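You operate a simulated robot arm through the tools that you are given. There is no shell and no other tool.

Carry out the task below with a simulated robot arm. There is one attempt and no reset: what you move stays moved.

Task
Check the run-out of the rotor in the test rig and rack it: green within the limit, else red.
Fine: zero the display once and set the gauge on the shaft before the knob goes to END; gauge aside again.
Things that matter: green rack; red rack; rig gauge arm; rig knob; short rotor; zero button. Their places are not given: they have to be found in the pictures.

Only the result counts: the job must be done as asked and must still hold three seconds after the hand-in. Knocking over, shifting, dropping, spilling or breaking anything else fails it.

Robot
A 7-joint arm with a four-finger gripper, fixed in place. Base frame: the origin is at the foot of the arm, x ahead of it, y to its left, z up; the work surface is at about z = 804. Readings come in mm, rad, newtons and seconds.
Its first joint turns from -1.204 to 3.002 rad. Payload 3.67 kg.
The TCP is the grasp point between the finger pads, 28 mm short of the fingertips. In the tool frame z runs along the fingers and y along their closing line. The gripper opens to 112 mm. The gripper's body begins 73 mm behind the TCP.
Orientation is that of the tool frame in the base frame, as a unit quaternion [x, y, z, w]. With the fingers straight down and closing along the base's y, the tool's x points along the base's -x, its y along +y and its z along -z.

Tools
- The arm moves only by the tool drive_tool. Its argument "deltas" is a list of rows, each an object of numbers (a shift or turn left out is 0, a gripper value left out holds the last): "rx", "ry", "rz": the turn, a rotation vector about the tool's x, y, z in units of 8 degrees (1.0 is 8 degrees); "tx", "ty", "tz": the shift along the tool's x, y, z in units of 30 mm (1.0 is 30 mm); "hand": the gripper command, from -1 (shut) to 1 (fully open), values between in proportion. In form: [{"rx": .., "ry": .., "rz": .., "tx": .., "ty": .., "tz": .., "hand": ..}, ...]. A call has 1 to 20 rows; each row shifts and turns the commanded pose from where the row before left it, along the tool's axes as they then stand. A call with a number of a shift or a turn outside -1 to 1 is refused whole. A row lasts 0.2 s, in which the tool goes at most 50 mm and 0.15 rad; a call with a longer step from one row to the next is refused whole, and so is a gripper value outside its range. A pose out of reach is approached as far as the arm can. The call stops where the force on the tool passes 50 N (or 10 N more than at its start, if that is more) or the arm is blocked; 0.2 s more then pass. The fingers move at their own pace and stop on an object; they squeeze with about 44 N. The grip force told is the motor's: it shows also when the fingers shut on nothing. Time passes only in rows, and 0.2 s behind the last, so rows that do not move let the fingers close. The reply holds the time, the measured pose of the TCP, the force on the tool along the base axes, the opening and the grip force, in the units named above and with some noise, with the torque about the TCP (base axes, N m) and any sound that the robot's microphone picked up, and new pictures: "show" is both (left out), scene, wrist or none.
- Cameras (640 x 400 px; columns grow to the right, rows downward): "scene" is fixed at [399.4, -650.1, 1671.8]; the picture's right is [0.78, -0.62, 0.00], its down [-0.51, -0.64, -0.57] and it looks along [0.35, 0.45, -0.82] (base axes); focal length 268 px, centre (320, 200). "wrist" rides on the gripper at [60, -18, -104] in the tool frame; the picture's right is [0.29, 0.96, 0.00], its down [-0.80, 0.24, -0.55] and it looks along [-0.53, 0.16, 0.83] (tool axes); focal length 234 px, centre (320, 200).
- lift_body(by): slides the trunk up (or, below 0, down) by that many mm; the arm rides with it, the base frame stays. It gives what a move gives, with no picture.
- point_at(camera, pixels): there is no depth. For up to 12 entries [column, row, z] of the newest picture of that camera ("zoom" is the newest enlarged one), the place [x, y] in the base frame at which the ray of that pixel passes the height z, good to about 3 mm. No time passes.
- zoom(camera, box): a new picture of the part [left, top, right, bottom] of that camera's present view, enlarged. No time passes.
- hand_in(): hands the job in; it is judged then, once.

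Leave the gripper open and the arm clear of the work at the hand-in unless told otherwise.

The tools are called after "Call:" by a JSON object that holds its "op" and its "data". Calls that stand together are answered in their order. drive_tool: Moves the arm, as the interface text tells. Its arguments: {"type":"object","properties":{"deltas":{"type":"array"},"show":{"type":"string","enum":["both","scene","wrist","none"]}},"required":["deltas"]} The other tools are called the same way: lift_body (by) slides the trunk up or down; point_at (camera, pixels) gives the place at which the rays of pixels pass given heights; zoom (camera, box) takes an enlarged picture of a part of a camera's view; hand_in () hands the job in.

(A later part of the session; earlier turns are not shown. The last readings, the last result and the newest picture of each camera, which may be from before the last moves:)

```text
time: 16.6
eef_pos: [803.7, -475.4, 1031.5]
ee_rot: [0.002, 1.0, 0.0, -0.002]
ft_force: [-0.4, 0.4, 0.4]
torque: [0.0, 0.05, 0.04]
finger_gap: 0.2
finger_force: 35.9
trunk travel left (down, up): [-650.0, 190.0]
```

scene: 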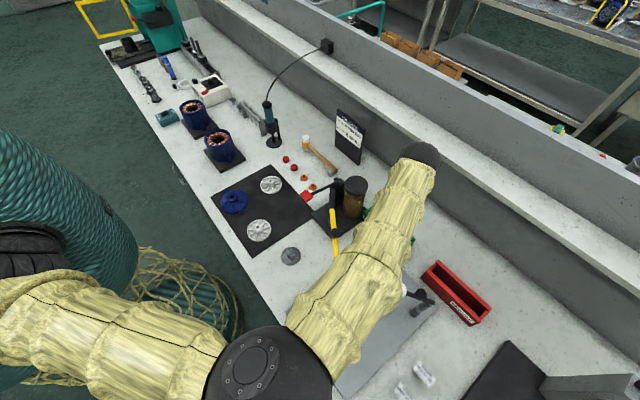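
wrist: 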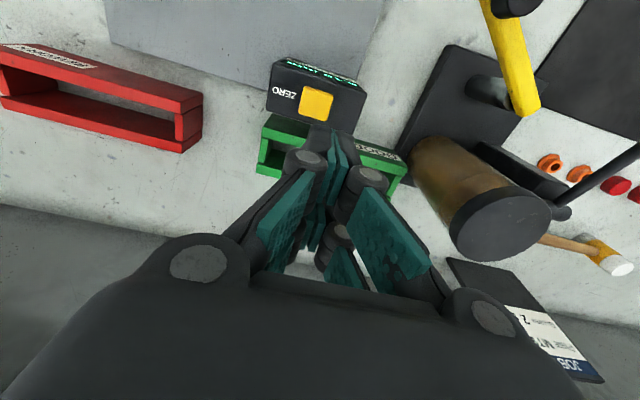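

Above the button, a brown pillar stands at the right, with its cap near (505,225) in the wrist view. I'll check its position and the button's with both cameras before descending.

Call:
{"op": "point_at", "data": {"camera": "wrist", "pixels": [[505, 222, 900], [505, 222, 980], [316, 101, 890], [316, 101, 900], [530, 100, 900], [530, 100, 980]]}}

Call:
{"op": "point_at", "data": {"camera": "scene", "pixels": [[356, 185, 900], [356, 185, 980], [384.8, 239.5, 890], [384.8, 239.5, 900], [337, 270, 900], [337, 270, 860]]}}

Call:
{"op": "zoom", "data": {"camera": "wrist", "box": [250, 40, 390, 150]}}

Call:
{"op": "zoom", "data": {"camera": "scene", "box": [330, 150, 430, 300]}}

```text
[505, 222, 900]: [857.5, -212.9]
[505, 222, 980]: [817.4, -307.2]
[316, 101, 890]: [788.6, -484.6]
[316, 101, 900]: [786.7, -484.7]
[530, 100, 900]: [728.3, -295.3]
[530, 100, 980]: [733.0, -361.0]
```

```text
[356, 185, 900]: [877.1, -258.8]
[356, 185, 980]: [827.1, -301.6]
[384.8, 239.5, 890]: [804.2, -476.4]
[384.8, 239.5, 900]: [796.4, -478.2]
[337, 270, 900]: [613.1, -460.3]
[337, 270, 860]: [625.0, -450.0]
```

```text
3.64 times, centred on (320, 95) of wrist
```

zoom: 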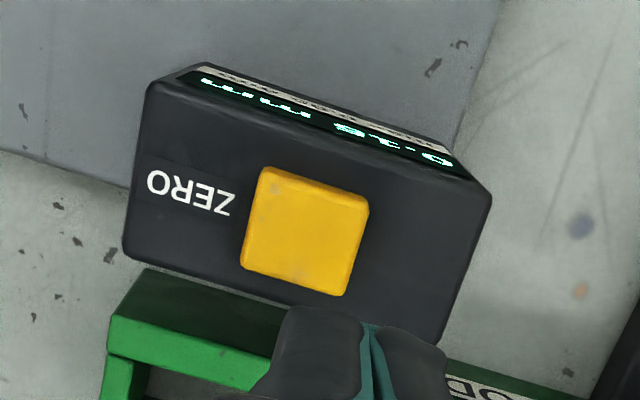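

```text
2.67 times, centred on (380, 225) of scene
```

zoom: 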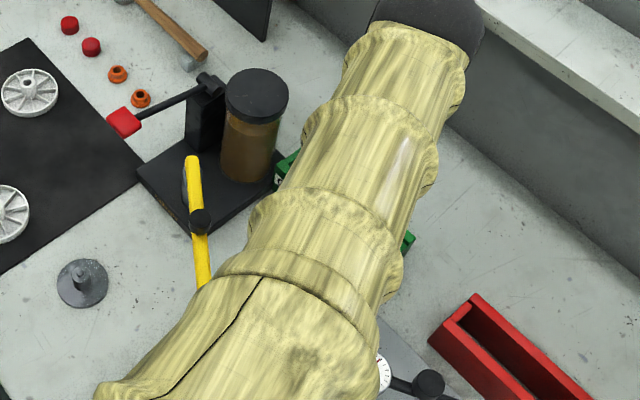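

The views agree on the button top at about (789,-482,913). I'll move over it and descend to just above.

Call:
{"op": "drive_tool", "data": {"deltas": [{"tx": 0.46, "ty": -0.22}, {"tz": 0.8}, {"tz": 0.8}, {"tz": 0.5}]}}

Call:
{"op": "zoom", "data": {"camera": "wrist", "box": [250, 90, 400, 210]}}

```text
time: 17.6
eef_pos: [788.9, -480.8, 970.2]
ee_rot: [0.001, 1.0, 0.001, 0.0]
ft_force: [1.1, 0.3, -0.2]
torque: [0.04, 0.01, 0.02]
finger_gap: 0.0
finger_force: 36.2
trunk travel left (down, up): [-650.0, 190.0]
```

scene: 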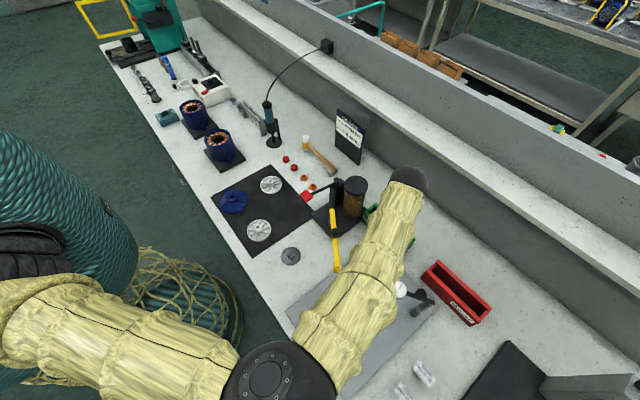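
wrist: 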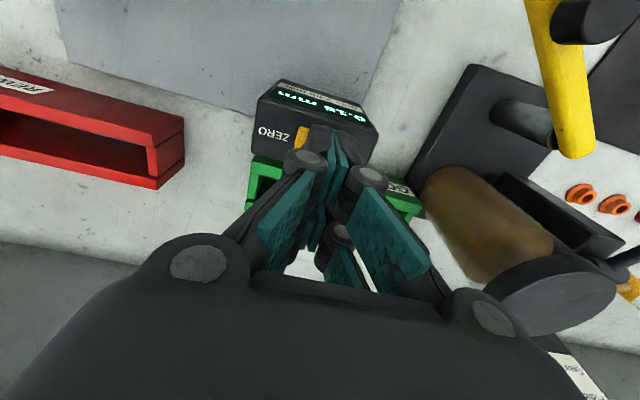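

```text
3.33 times, centred on (325, 150) of wrist
```

zoom: 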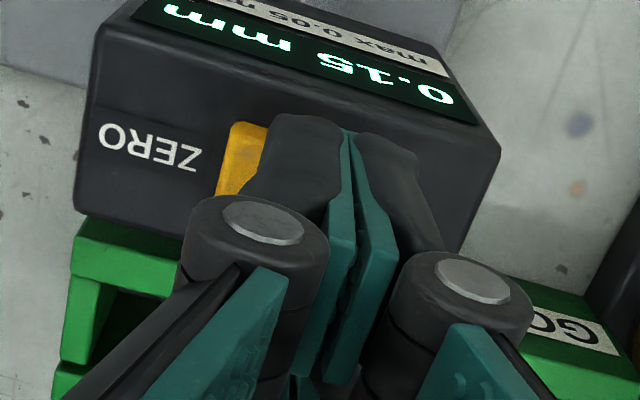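

The button's centre appears about 4 mm toward -y of the fingertips. I'll shift by that and lower to just above contact.

Call:
{"op": "drive_tool", "data": {"deltas": [{"ty": -0.14}, {"tz": 0.4}, {"tz": 0.3}], "show": "wrist"}}

Call:
{"op": "zoom", "data": {"camera": "wrist", "box": [250, 90, 400, 210]}}

```text
time: 18.4
eef_pos: [788.1, -483.9, 950.0]
ee_rot: [0.0, 1.0, 0.0, 0.0]
ft_force: [1.2, -1.4, 8.7]
torque: [0.01, 0.02, 0.06]
finger_gap: 6.1
finger_force: 35.4
trunk travel left (down, up): [-650.0, 190.0]
heard: click
```

wrist: 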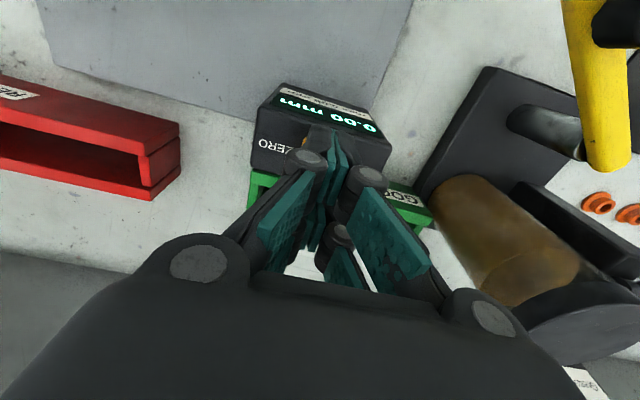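

```text
3.33 times, centred on (325, 150) of wrist
```

zoom: 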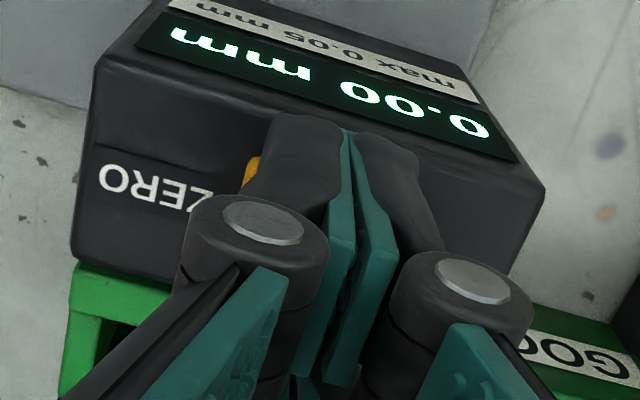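

A click was heard and the display shows 0.00 mm. I'll rise straight up now so that it is pressed only once.

Call:
{"op": "drive_tool", "data": {"deltas": [{"tz": -0.8}, {"tz": -0.9}, {"tz": -0.9}, {"tz": -0.9}]}}

Call:
{"op": "zoom", "data": {"camera": "wrist", "box": [200, 20, 420, 180]}}

```text
time: 19.4
eef_pos: [787.1, -483.1, 1054.5]
ee_rot: [0.0, 1.0, 0.0, 0.0]
ft_force: [-1.0, -0.4, -0.8]
torque: [-0.03, -0.01, -0.01]
finger_gap: 0.0
finger_force: 35.9
trunk travel left (down, up): [-650.0, 190.0]
```

scene: 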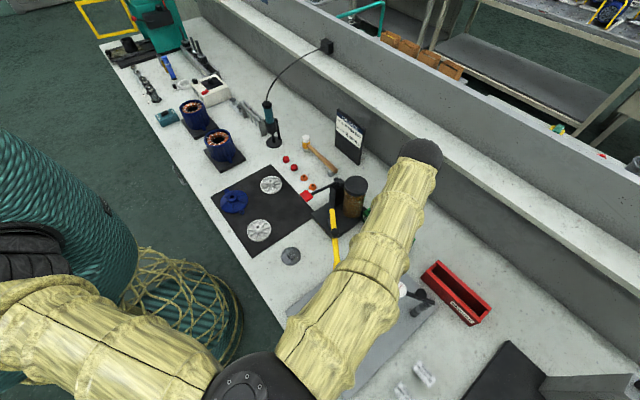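
wrist: 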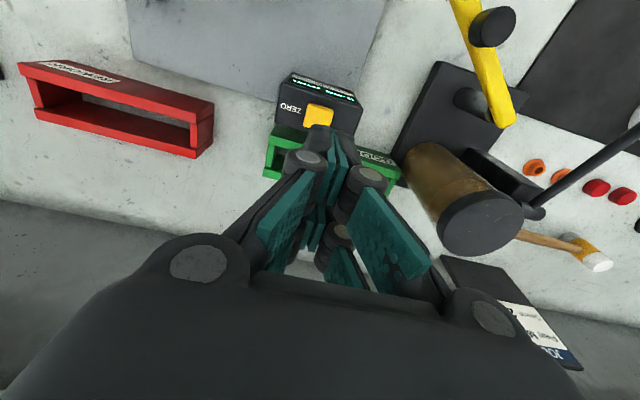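

```text
2.50 times, centred on (310, 100) of wrist
```

zoom: 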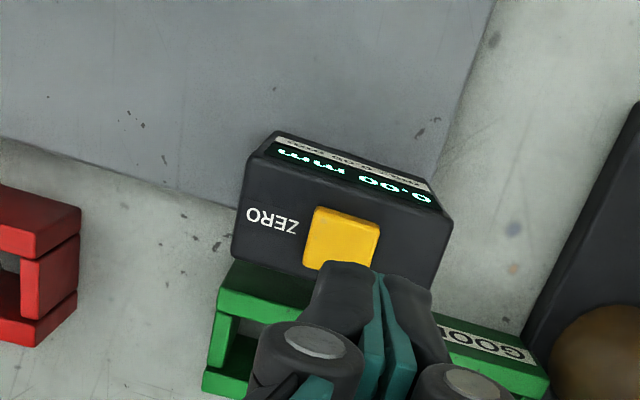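

The display reads 0.00 and the button is released. Next I'll go above the knob at (484,-570), opening the fingers on the way.

Call:
{"op": "drive_tool", "data": {"deltas": [{"tx": 0.842, "ty": -0.242, "hand": 0.25}, {"tx": 0.842, "ty": -0.242}, {"tx": 0.842, "ty": -0.242}, {"tx": 0.842, "ty": -0.242}, {"tx": 0.842, "ty": -0.242}, {"tx": 0.842, "ty": -0.242}, {"tx": 0.842, "ty": -0.242}, {"tx": 0.842, "ty": -0.242}, {"tx": 0.842, "ty": -0.242}, {"tx": 0.842, "ty": -0.242}, {"tx": 0.842, "ty": -0.242}, {"tx": 0.842, "ty": -0.242}]}}

Call:
{"op": "zoom", "data": {"camera": "scene", "box": [340, 220, 440, 340]}}

Call:
{"op": "zoom", "data": {"camera": "wrist", "box": [240, 80, 400, 200]}}

```text
time: 22.0
eef_pos: [483.4, -571.3, 1053.5]
ee_rot: [0.001, 1.0, 0.002, 0.0]
ft_force: [-0.6, 0.0, 0.3]
torque: [0.02, -0.02, 0.01]
finger_gap: 70.2
finger_force: 0.0
trunk travel left (down, up): [-650.0, 190.0]
```

scene: 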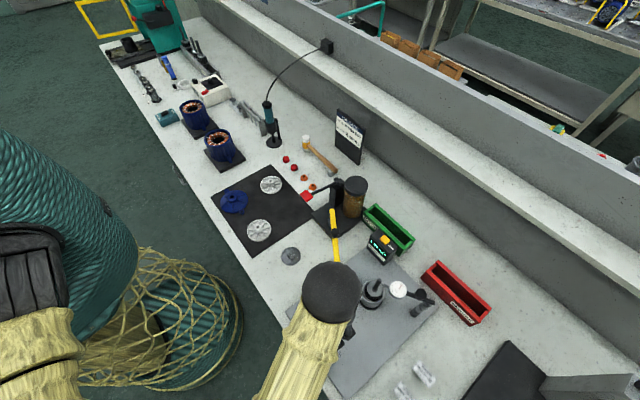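
wrist: 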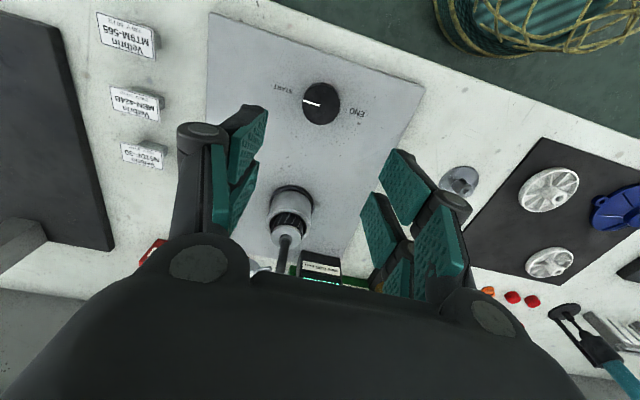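

```text
3.33 times, centred on (390, 280) of scene
```

zoom: 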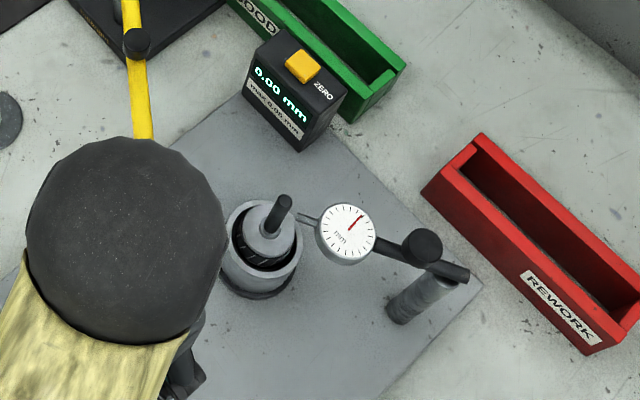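

```text
3.33 times, centred on (320, 140) of wrist
```

zoom: 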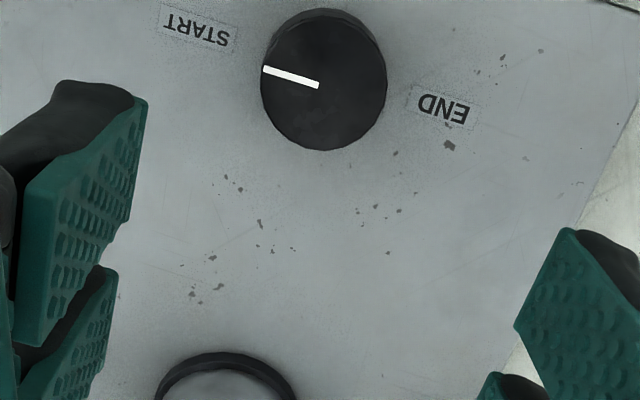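

The gauge sits on the shaft and the display reads 0.00. I'll find the knob's centre and edges.

Call:
{"op": "point_at", "data": {"camera": "wrist", "pixels": [[321, 104.6, 820], [321, 104.6, 850], [302.5, 105, 840], [340, 105, 840], [284, 87, 810], [357, 111, 810]]}}

Call:
{"op": "zoom", "data": {"camera": "wrist", "box": [290, 70, 350, 130]}}

```text
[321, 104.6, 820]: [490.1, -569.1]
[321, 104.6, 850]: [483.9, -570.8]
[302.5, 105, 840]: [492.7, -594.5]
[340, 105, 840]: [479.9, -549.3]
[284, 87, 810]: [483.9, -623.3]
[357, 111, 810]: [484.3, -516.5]
```

```text
6.67 times, centred on (320, 100) of wrist
```

zoom: 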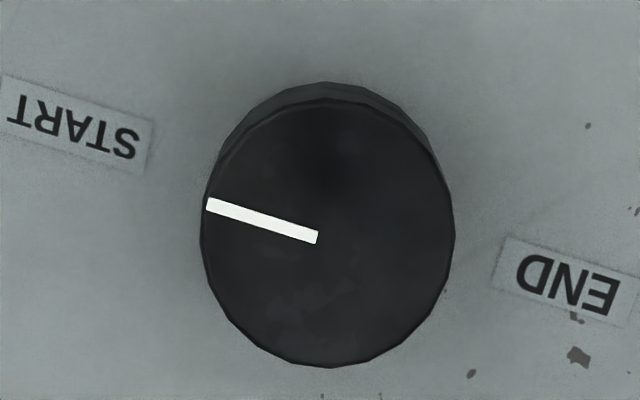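

The labels put the knob centre at (484,-570), with a diameter of about 47 mm and the top at about z 848. I'll descend straight to TCP z≈852 with the fingers 70 mm open.

Call:
{"op": "drive_tool", "data": {"deltas": [{"tz": 0.9, "ty": 0.03}, {"tz": 0.9}, {"tz": 0.9}, {"tz": 0.9}, {"tz": 0.9}, {"tz": 0.9}, {"tz": 0.6}, {"tz": 0.4}, {"tz": 0.3}]}}

```text
time: 24.0
eef_pos: [482.8, -571.7, 851.8]
ee_rot: [0.002, 1.0, 0.001, 0.0]
ft_force: [-0.3, 0.5, -0.1]
torque: [0.0, 0.0, -0.01]
finger_gap: 69.9
finger_force: 0.1
trunk travel left (down, up): [-650.0, 190.0]
```

scene: 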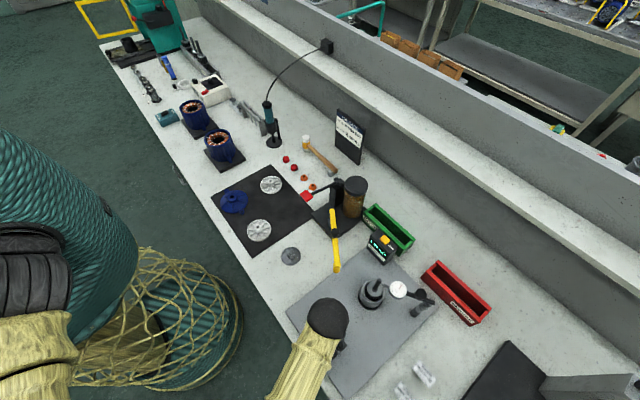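
wrist: 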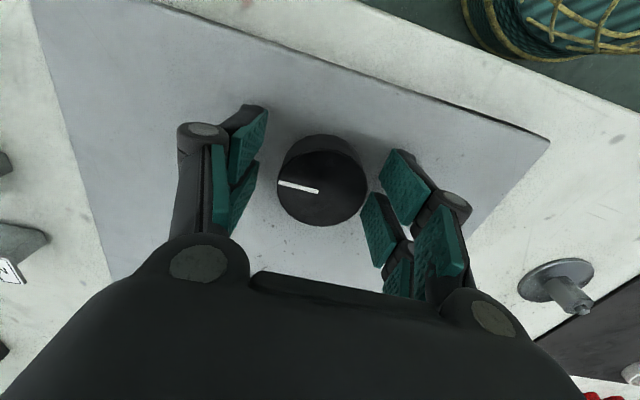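

The knob is centred between the fingers. I'll close on it.

Call:
{"op": "drive_tool", "data": {"deltas": [{"hand": -1}, {}, {}, {}], "show": "wrist"}}

```text
time: 25.0
eef_pos: [483.4, -570.5, 852.1]
ee_rot: [0.001, 1.0, 0.0, 0.001]
ft_force: [-0.1, 16.5, -7.6]
torque: [0.59, -0.31, 0.01]
finger_gap: 45.7
finger_force: 44.9
trunk travel left (down, up): [-650.0, 190.0]
```

wrist: 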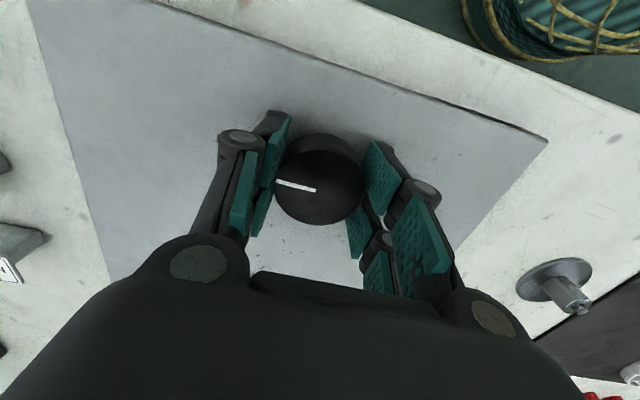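

The knob is gripped at a 45.7 mm gap. A side force of 16 N in y means the centre is slightly toward +y. I'll ease that and try a small clockwise (from above) turn of 8°.

Call:
{"op": "drive_tool", "data": {"deltas": [{"ty": 0.06}, {"rz": 0.5}, {"rz": 0.5}], "show": "wrist"}}

Call:
{"op": "zoom", "data": {"camera": "wrist", "box": [260, 120, 380, 240]}}

```text
time: 25.8
eef_pos: [484.3, -571.0, 851.5]
ee_rot: [0.072, 0.997, 0.0, -0.001]
ft_force: [-2.0, 5.0, -11.0]
torque: [-0.34, -0.32, 0.04]
finger_gap: 45.7
finger_force: 45.1
trunk travel left (down, up): [-650.0, 190.0]
```

wrist: 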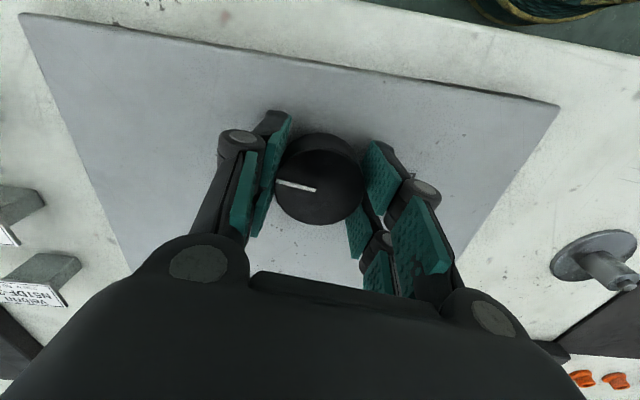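

```text
3.33 times, centred on (320, 180) of wrist
```

zoom: 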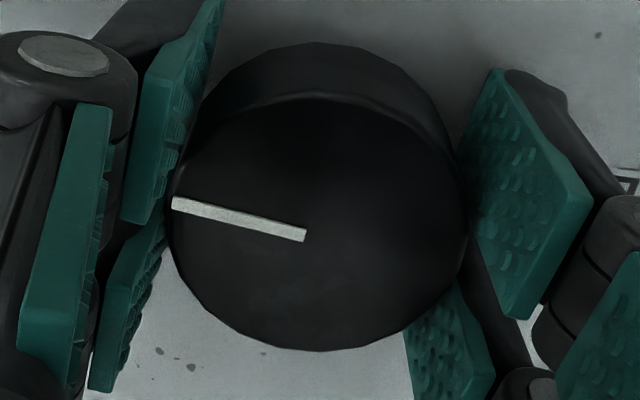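

The pointer stays fixed relative to the gripper and the torque is tiny, so the knob turns clockwise freely. I'll continue to about 90°.

Call:
{"op": "drive_tool", "data": {"deltas": [{"rz": 1.0}, {"rz": 1.0}, {"rz": 1.0}, {"rz": 1.0}, {"rz": 1.0}, {"rz": 1.0}, {"rz": 1.0}, {"rz": 1.0}, {"rz": 1.0}, {"rz": 1.0}]}}

Call:
{"op": "zoom", "data": {"camera": "scene", "box": [340, 220, 440, 340]}}

Call:
{"op": "zoom", "data": {"camera": "wrist", "box": [260, 120, 380, 240]}}

```text
time: 28.0
eef_pos: [484.3, -569.4, 851.7]
ee_rot: [0.697, 0.718, 0.001, -0.001]
ft_force: [0.0, 8.9, -13.6]
torque: [0.44, -0.04, 0.0]
finger_gap: 45.4
finger_force: 44.6
trunk travel left (down, up): [-650.0, 190.0]
```

scene: 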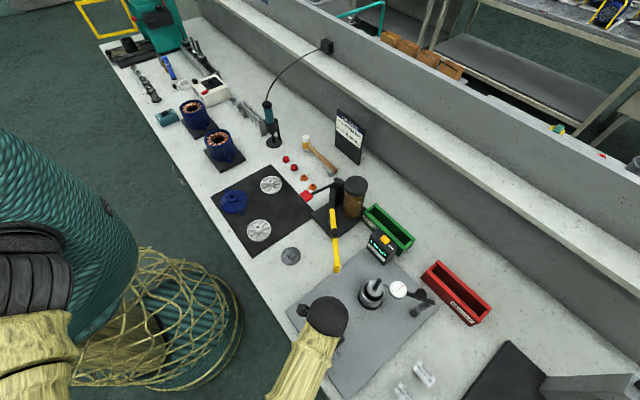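
wrist: 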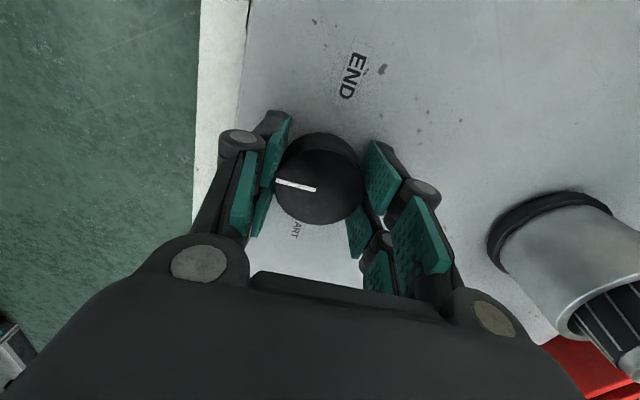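

```text
3.33 times, centred on (390, 280) of scene
```

zoom: 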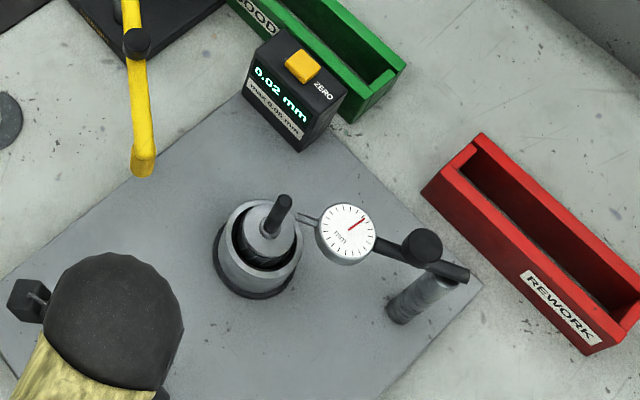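

```text
3.33 times, centred on (320, 180) of wrist
```

zoom: 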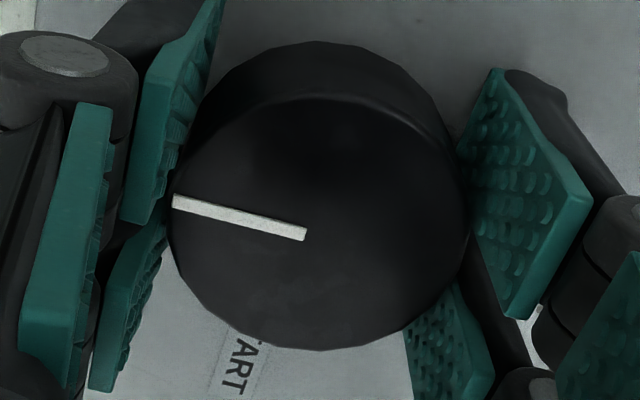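

The knob is at about 88° and the display now shows 0.02 mm. I'll carry on clockwise in parts, reading the display on the way.

Call:
{"op": "drive_tool", "data": {"deltas": [{"rz": 1.0}, {"rz": 1.0}, {"rz": 1.0}, {"rz": 1.0}]}}

Call:
{"op": "zoom", "data": {"camera": "scene", "box": [360, 225, 410, 270]}}

```text
time: 29.0
eef_pos: [484.9, -569.2, 852.7]
ee_rot: [0.867, 0.499, 0.0, -0.001]
ft_force: [10.7, 1.8, -6.9]
torque: [-0.17, -0.39, 0.04]
finger_gap: 45.7
finger_force: 45.0
trunk travel left (down, up): [-650.0, 190.0]
```

scene: 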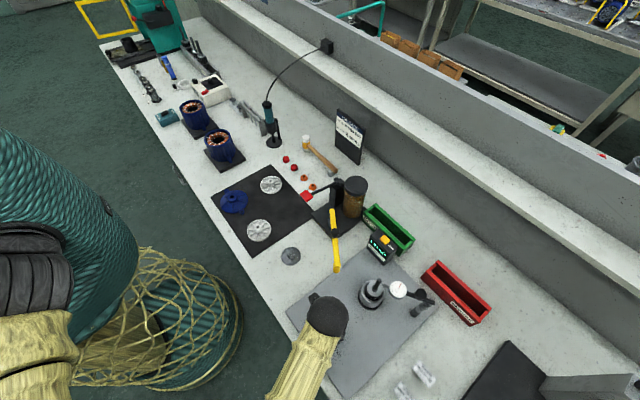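
wrist: 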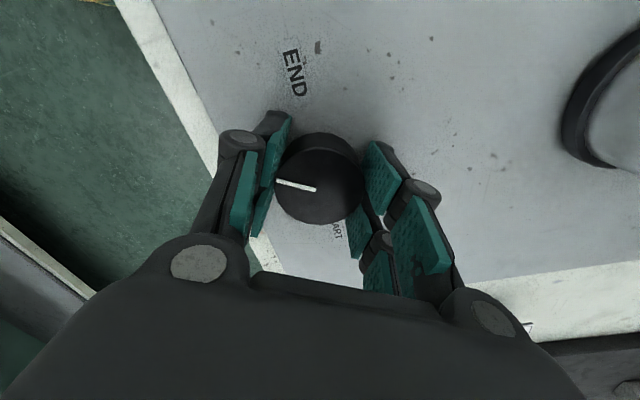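

```text
8.89 times, centred on (385, 248) of scene
```

zoom: 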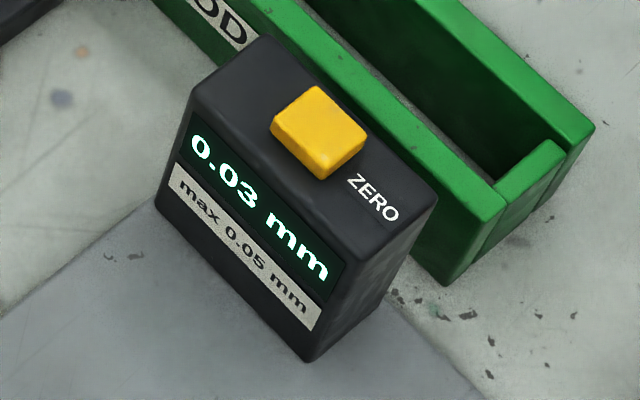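

It reads 0.03 mm at 120°, and I'll continue another 32°.

Call:
{"op": "drive_tool", "data": {"deltas": [{"rz": 1.0}, {"rz": 1.0}, {"rz": 1.0}, {"rz": 1.0}]}}

Call:
{"op": "zoom", "data": {"camera": "scene", "box": [360, 225, 410, 270]}}

```text
time: 30.0
eef_pos: [486.7, -568.8, 851.6]
ee_rot: [0.97, 0.241, 0.0, 0.0]
ft_force: [15.2, -2.7, 1.2]
torque: [-0.3, -0.32, 0.04]
finger_gap: 45.8
finger_force: 44.4
trunk travel left (down, up): [-650.0, 190.0]
```

scene: 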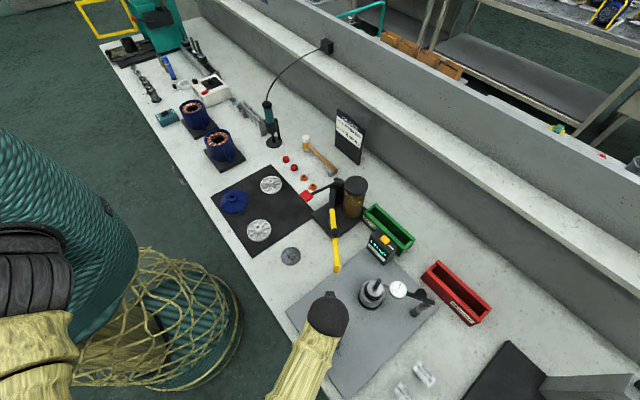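
wrist: 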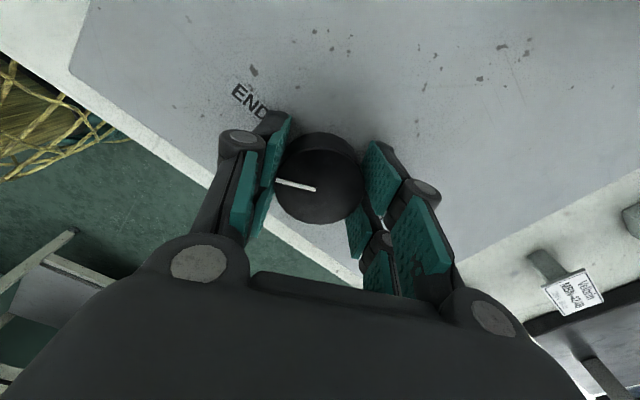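

```text
8.89 times, centred on (385, 248) of scene
```

zoom: 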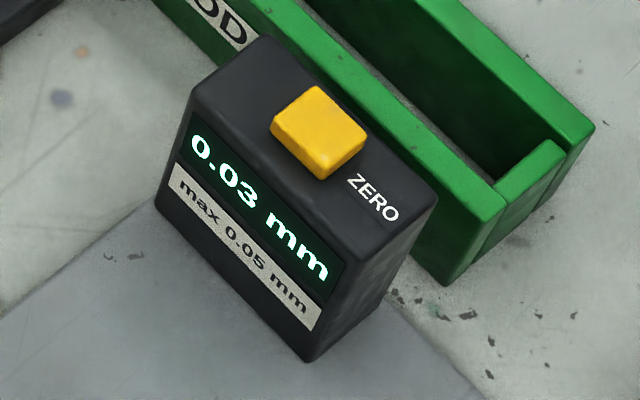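

Still 0.03 mm. I'll go on to the END mark with about 28° more, easing the side load slightly.

Call:
{"op": "drive_tool", "data": {"deltas": [{"rz": 1.0, "tx": 0.04}, {"rz": 1.0, "tx": 0.02}, {"rz": 1.0}, {"rz": 0.5}]}}

Call:
{"op": "zoom", "data": {"camera": "scene", "box": [360, 225, 410, 270]}}

Call:
{"op": "zoom", "data": {"camera": "wrist", "box": [220, 100, 400, 240]}}

```text
time: 31.0
eef_pos: [485.3, -570.7, 851.2]
ee_rot: [1.0, -0.002, 0.0, -0.001]
ft_force: [8.5, -8.7, 6.7]
torque: [-0.5, -0.54, -0.03]
finger_gap: 45.6
finger_force: 45.2
trunk travel left (down, up): [-650.0, 190.0]
```

scene: 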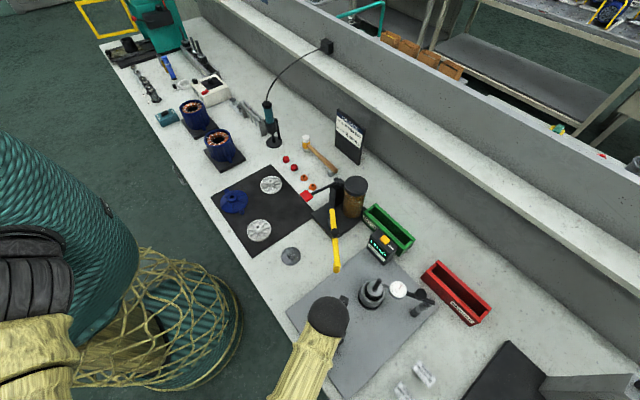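
wrist: 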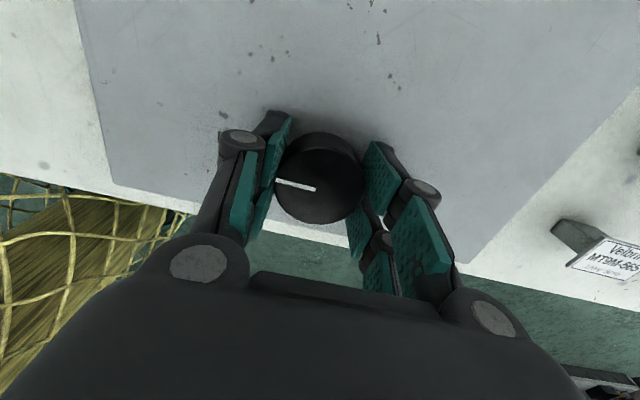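

```text
8.89 times, centred on (385, 248) of scene
```

zoom: 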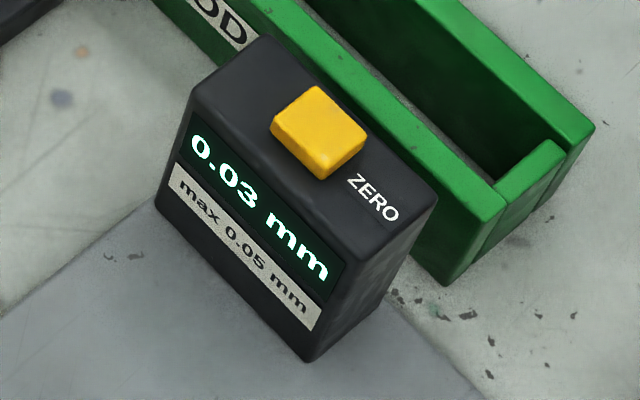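

```text
2.86 times, centred on (310, 170) of wrist
```

zoom: 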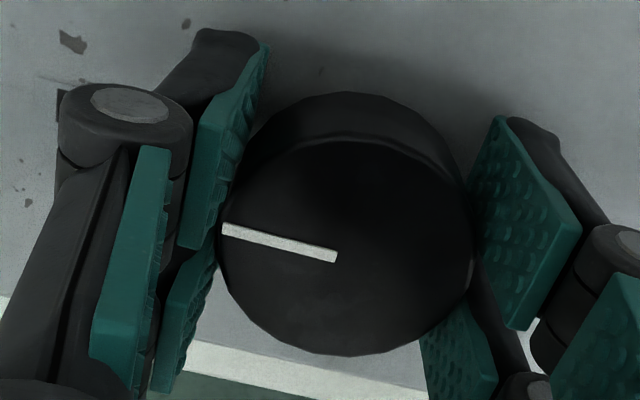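

The knob is at 180°, pointing to END, and the display reads 0.03 mm. I'll nudge 4° more to make sure it is at its stop.

Call:
{"op": "drive_tool", "data": {"deltas": [{"rz": 0.25}, {"rz": 0.25}, {}], "show": "wrist"}}

Call:
{"op": "zoom", "data": {"camera": "wrist", "box": [220, 100, 400, 240]}}

Call:
{"op": "zoom", "data": {"camera": "scene", "box": [350, 230, 450, 330]}}

```text
time: 31.8
eef_pos: [486.0, -569.8, 852.3]
ee_rot: [0.999, -0.037, 0.0, -0.001]
ft_force: [10.9, -12.1, 7.5]
torque: [-0.27, -0.15, -0.02]
finger_gap: 45.6
finger_force: 45.3
trunk travel left (down, up): [-650.0, 190.0]
```

wrist: 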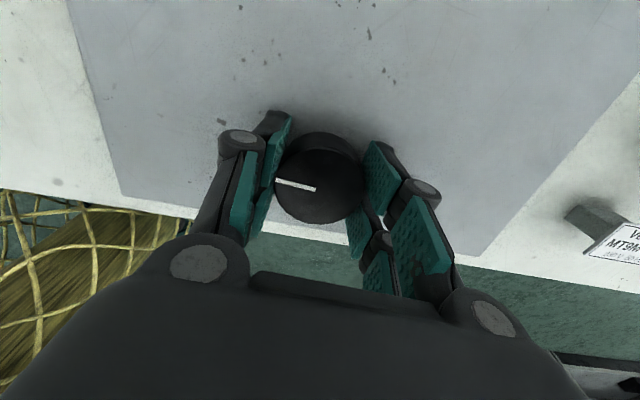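

```text
2.86 times, centred on (310, 170) of wrist
```

zoom: 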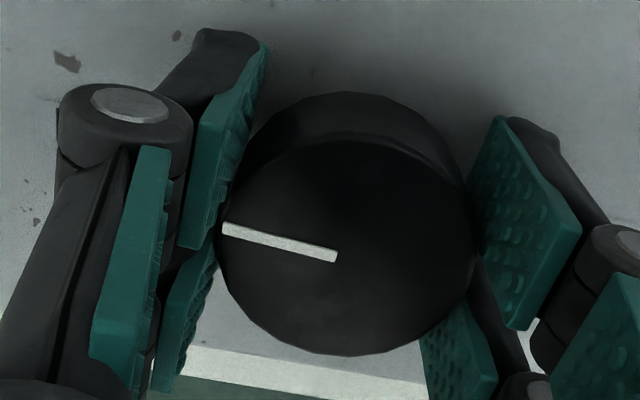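

```text
4.00 times, centred on (400, 280) of scene
```

zoom: 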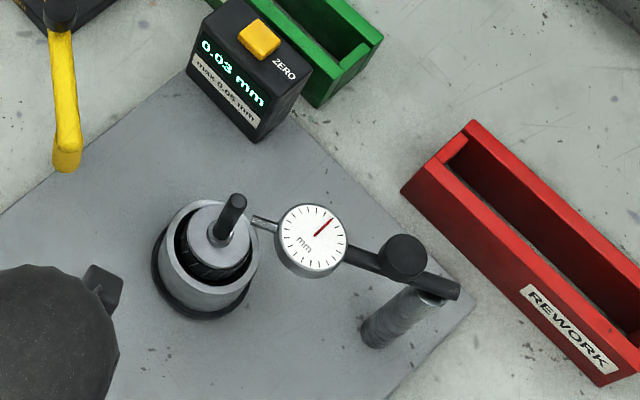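

The knob went on freely to 184°, so I'll set it back to exactly 180° (END), release it and rise.

Call:
{"op": "drive_tool", "data": {"deltas": [{"rz": -0.25}, {"rz": -0.25}, {}, {"hand": 0.25}, {}, {}], "show": "wrist"}}

Call:
{"op": "zoom", "data": {"camera": "wrist", "box": [220, 100, 400, 240]}}

Call:
{"op": "zoom", "data": {"camera": "scene", "box": [360, 225, 410, 270]}}

```text
time: 33.2
eef_pos: [486.6, -563.1, 855.5]
ee_rot: [1.0, 0.0, 0.0, 0.002]
ft_force: [0.5, -0.1, -0.6]
torque: [-0.01, 0.02, -0.02]
finger_gap: 70.2
finger_force: 0.0
trunk travel left (down, up): [-650.0, 190.0]
```

wrist: 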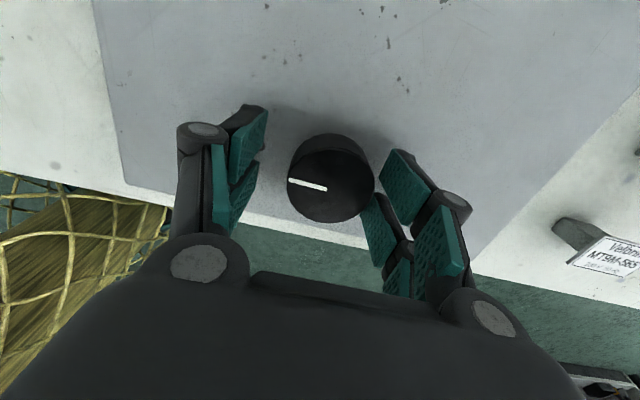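

```text
2.86 times, centred on (310, 170) of wrist
```

zoom: 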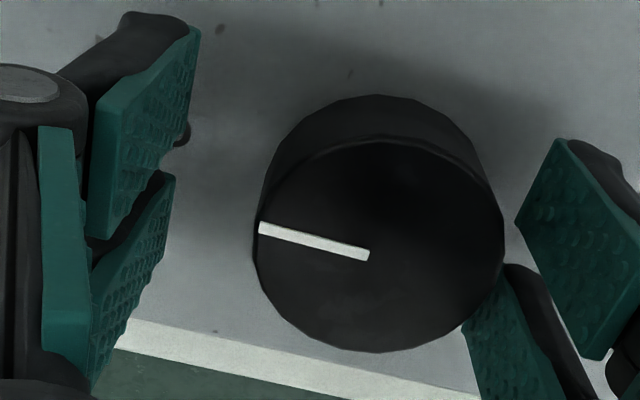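

```text
8.89 times, centred on (385, 248) of scene
```

zoom: 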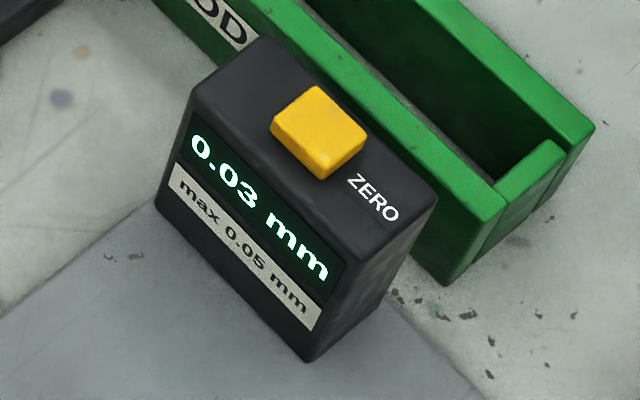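

The knob points at END and the result is 0.03 mm, within the 0.05 limit, so the rotor goes to the green rack. I'll rise and turn the tool back to the gauge-arm yaw.

Call:
{"op": "drive_tool", "data": {"deltas": [{"tz": -0.9}, {"tz": -0.9}, {"tz": -0.9}, {"tz": -0.9}, {"tz": -0.9}, {"tz": -0.9}, {"tz": -0.9}, {"tz": -0.6}], "show": "wrist"}}

Call:
{"op": "drive_tool", "data": {"deltas": [{"rz": -1.0}, {"rz": -1.0}, {"rz": -1.0}, {"rz": -1.0}, {"rz": -1.0}, {"rz": -1.0}, {"rz": -1.0}, {"rz": -1.0}, {"rz": -1.0}, {"rz": -1.0}, {"rz": -1.0}, {"rz": -1.0}, {"rz": -1.0}, {"rz": -1.0}, {"rz": -1.0}, {"rz": -0.4}]}}

```text
time: 35.0
eef_pos: [485.7, -568.3, 1060.5]
ee_rot: [1.0, -0.002, 0.0, -0.001]
ft_force: [0.6, -1.4, 0.0]
torque: [-0.01, 0.0, -0.04]
finger_gap: 70.0
finger_force: 0.0
trunk travel left (down, up): [-650.0, 190.0]
```

wrist: 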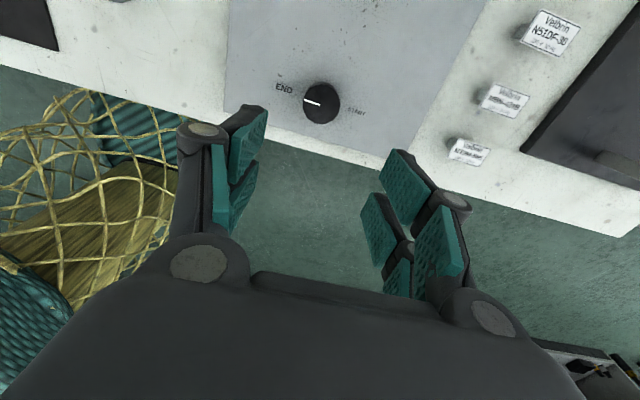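

```text
time: 38.4
eef_pos: [485.9, -567.6, 1058.6]
ee_rot: [0.476, 0.88, 0.0, 0.0]
ft_force: [0.4, 0.8, -0.4]
torque: [0.03, 0.0, 0.0]
finger_gap: 70.2
finger_force: 0.0
trunk travel left (down, up): [-650.0, 190.0]
```

scene: 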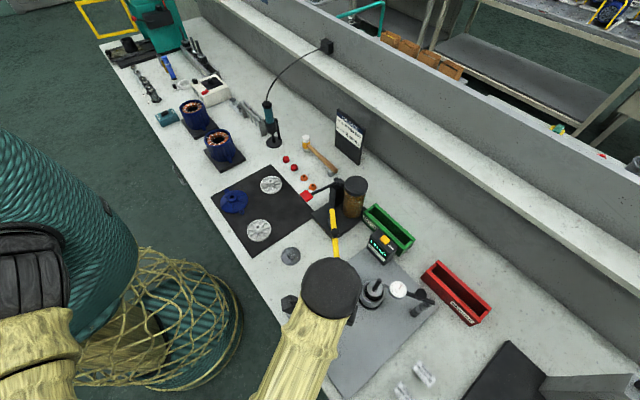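
wrist: 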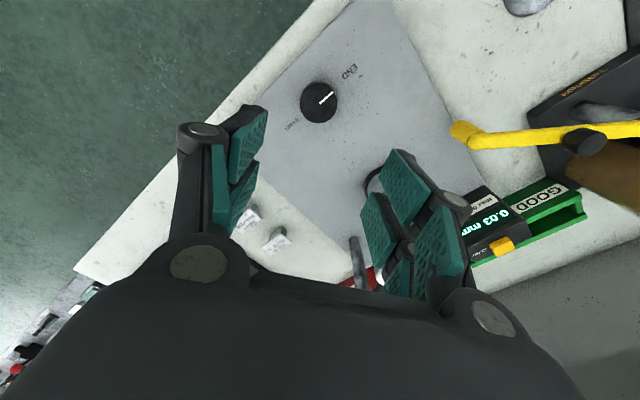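

The knob shows END and the display 0.03. I'll move over the gauge dial at (691,-620).

Call:
{"op": "drive_tool", "data": {"deltas": [{"tx": -0.87, "ty": 0.795}, {"tx": -0.87, "ty": 0.795}, {"tx": -0.87, "ty": 0.795}, {"tx": -0.87, "ty": 0.795}, {"tx": -0.87, "ty": 0.795}, {"tx": -0.87, "ty": 0.795}]}}

```text
time: 39.8
eef_pos: [693.3, -622.7, 1059.1]
ee_rot: [0.476, 0.879, -0.001, -0.001]
ft_force: [-0.1, -0.3, 0.0]
torque: [-0.03, 0.01, 0.03]
finger_gap: 69.8
finger_force: 0.0
trunk travel left (down, up): [-650.0, 190.0]
```

scene: 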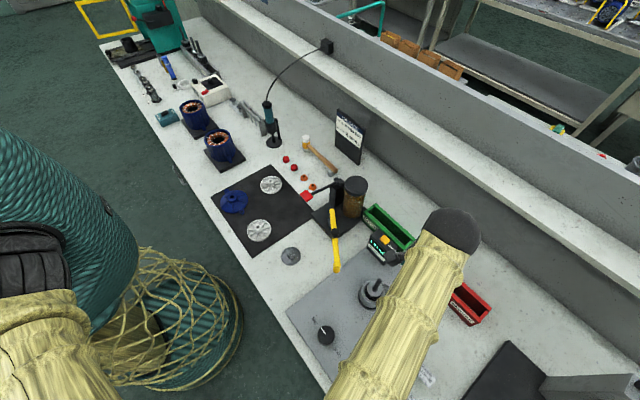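
wrist: 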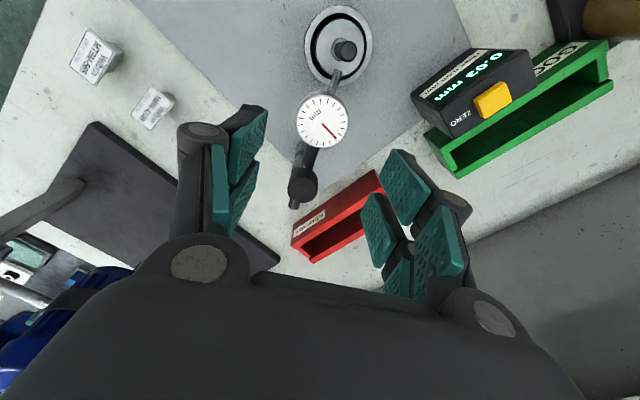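

The cage pose matches the earlier one, so I'll descend around the dial to z≈957.

Call:
{"op": "drive_tool", "data": {"deltas": [{"tz": 0.85, "tx": 0.05}, {"tz": 0.85}, {"tz": 0.85}, {"tz": 0.85}], "show": "wrist"}}

```text
time: 40.8
eef_pos: [691.7, -618.3, 955.5]
ee_rot: [0.476, 0.879, 0.001, -0.001]
ft_force: [0.7, -0.9, -0.4]
torque: [0.02, 0.01, -0.02]
finger_gap: 69.8
finger_force: 0.0
trunk travel left (down, up): [-650.0, 190.0]
```

wrist: 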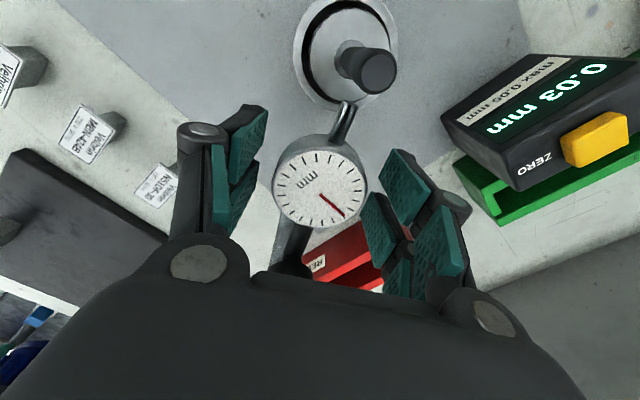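

The dial is centred. I'll narrow to 50 mm and swing the gauge back counter-clockwise about the pivot at (735,-687), first by 32°.

Call:
{"op": "drive_tool", "data": {"deltas": [{"hand": -0.1}, {}, {"rz": -1.0, "tx": -0.026, "ty": -0.378}, {"rz": -1.0, "tx": -0.026, "ty": -0.378}, {"rz": -1.0, "tx": -0.026, "ty": -0.378}, {"rz": -1.0, "tx": -0.026, "ty": -0.378}], "show": "wrist"}}

```text
time: 42.2
eef_pos: [661.3, -653.6, 957.1]
ee_rot: [0.214, 0.977, 0.001, 0.0]
ft_force: [0.3, 0.5, 0.0]
torque: [0.02, -0.01, 0.02]
finger_gap: 50.4
finger_force: 0.3
trunk travel left (down, up): [-650.0, 190.0]
```

wrist: 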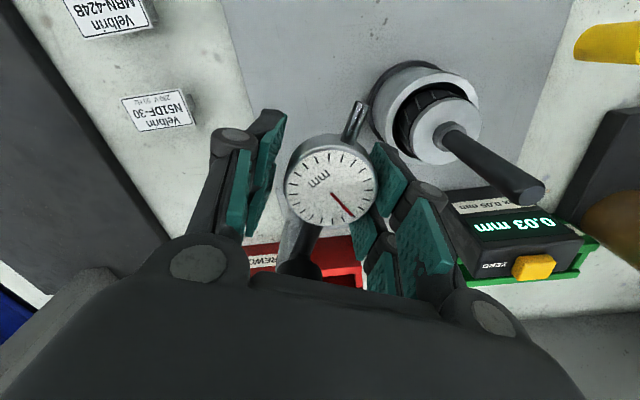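

The gauge follows and the display holds 0.03. I'll swing the remaining 24° and a little more.

Call:
{"op": "drive_tool", "data": {"deltas": [{"rz": -1.0, "tx": -0.026, "ty": -0.378}, {"rz": -1.0, "tx": -0.026, "ty": -0.378}, {"rz": -1.0, "tx": -0.026, "ty": -0.378}, {"ty": -0.1}]}}

Call:
{"op": "point_at", "data": {"camera": "wrist", "pixels": [[320, 190, 957]]}}

```text
time: 43.2
eef_pos: [654.1, -689.4, 955.6]
ee_rot: [0.007, 1.0, 0.0, 0.0]
ft_force: [0.2, 6.3, -8.3]
torque: [-0.2, -0.01, -0.01]
finger_gap: 53.3
finger_force: 2.3
trunk travel left (down, up): [-650.0, 190.0]
```

scene: 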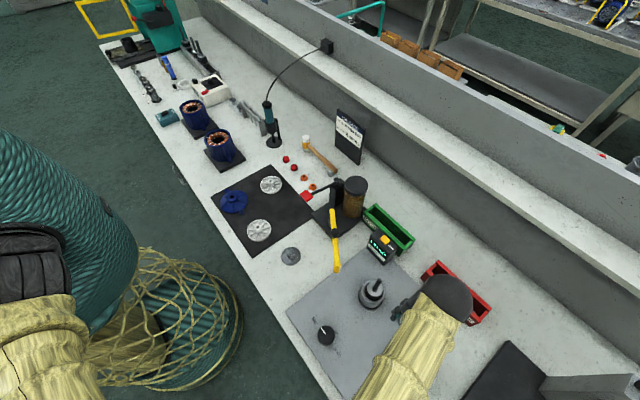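
wrist: 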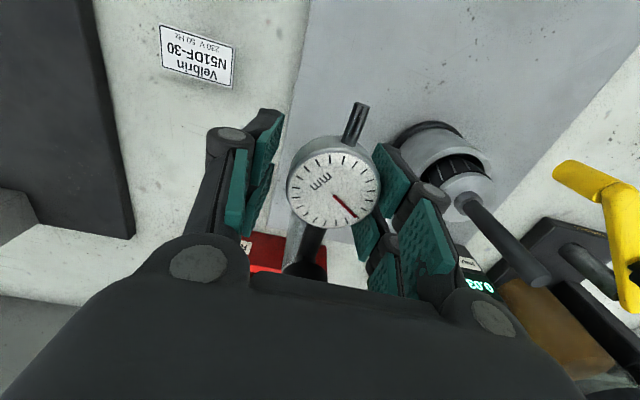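

```text
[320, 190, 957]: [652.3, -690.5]
```

The force rises to 6 N at the original parking place, so the gauge is back at its stop. I'll centre, open a little and rise clear.

Call:
{"op": "drive_tool", "data": {"deltas": [{"ty": 0.17, "hand": 0.25}, {}, {"tz": -0.8}, {"tz": -0.8}, {"tz": -0.8}, {"tz": -0.8}, {"tz": -0.8}]}}

Call:
{"op": "zoom", "data": {"camera": "wrist", "box": [240, 60, 440, 260]}}

```text
time: 44.8
eef_pos: [654.0, -683.9, 1079.1]
ee_rot: [0.008, 1.0, 0.0, -0.001]
ft_force: [-0.3, -0.7, 0.4]
torque: [0.01, -0.01, 0.01]
finger_gap: 70.1
finger_force: 0.0
trunk travel left (down, up): [-650.0, 190.0]
```

scene: 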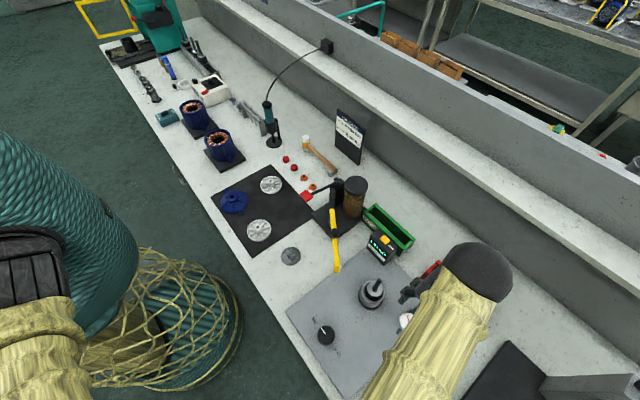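
wrist: 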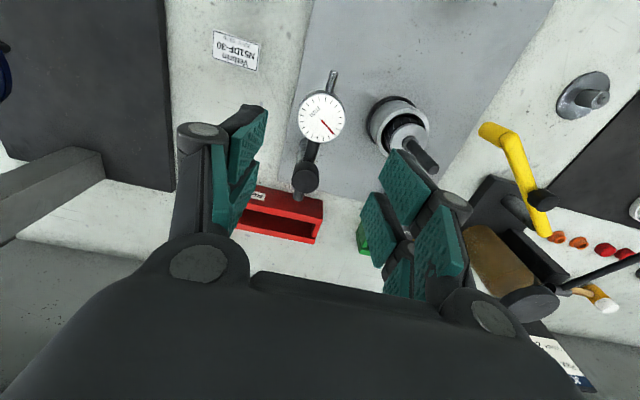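

```text
2.00 times, centred on (340, 160) of wrist
```

zoom: 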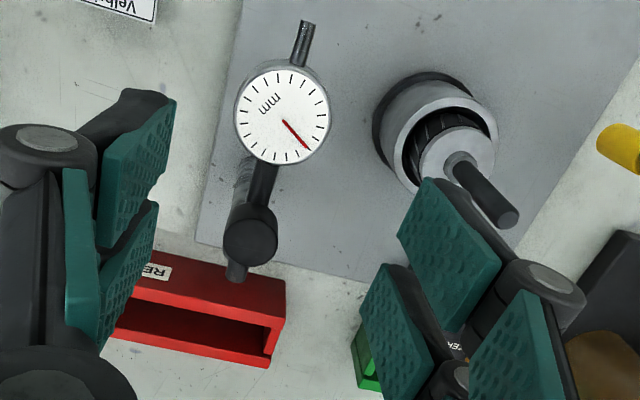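

The gauge is parked again. Next I'll inspect the green rack from above with the wrist camera, fingers wide open.

Call:
{"op": "drive_tool", "data": {"deltas": [{"tx": -0.652, "ty": 0.903, "hand": 1}, {"tx": -0.652, "ty": 0.903}, {"tx": -0.652, "ty": 0.903}, {"tx": -0.652, "ty": 0.903}, {"tx": -0.652, "ty": 0.903}, {"tx": -0.652, "ty": 0.903}, {"tx": -0.652, "ty": 0.903}, {"tx": -0.652, "ty": 0.903}, {"tx": -0.652, "ty": 0.903}]}}

Call:
{"op": "zoom", "data": {"camera": "wrist", "box": [200, 20, 440, 200]}}

```text
time: 46.8
eef_pos: [836.4, -441.8, 1077.1]
ee_rot: [0.008, 1.0, -0.001, 0.0]
ft_force: [-0.2, 0.0, -0.6]
torque: [-0.03, 0.01, 0.0]
finger_gap: 112.2
finger_force: 0.0
trunk travel left (down, up): [-650.0, 190.0]
```

scene: 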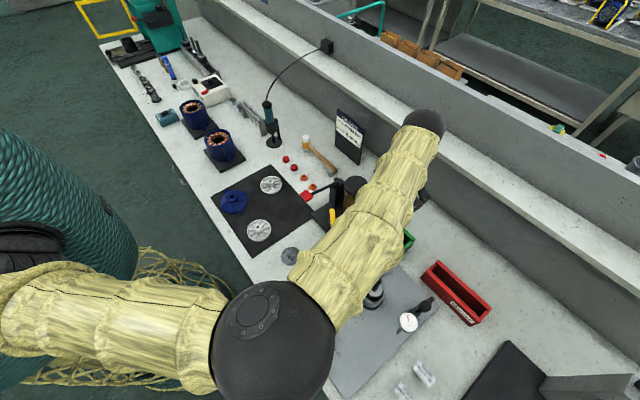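
wrist: 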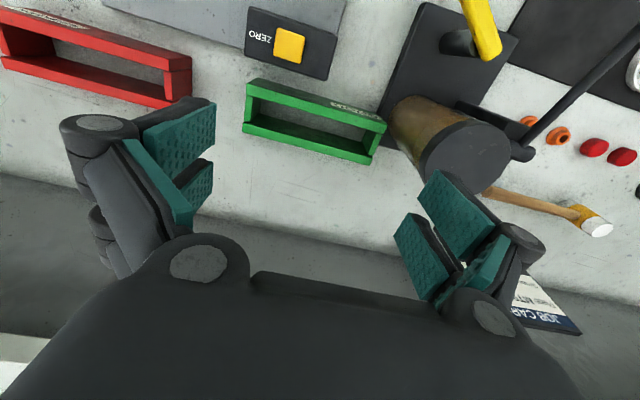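

```text
2.22 times, centred on (320, 110) of wrist
```

zoom: 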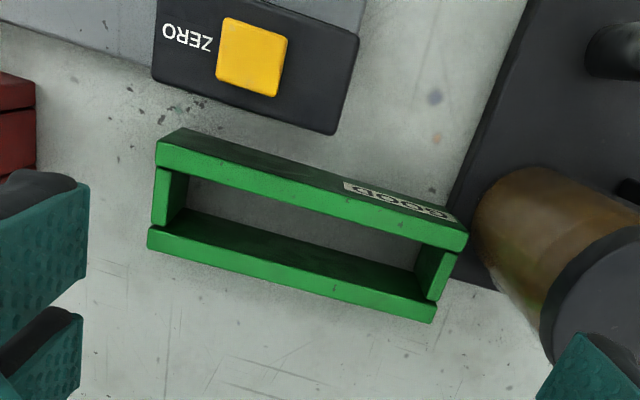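

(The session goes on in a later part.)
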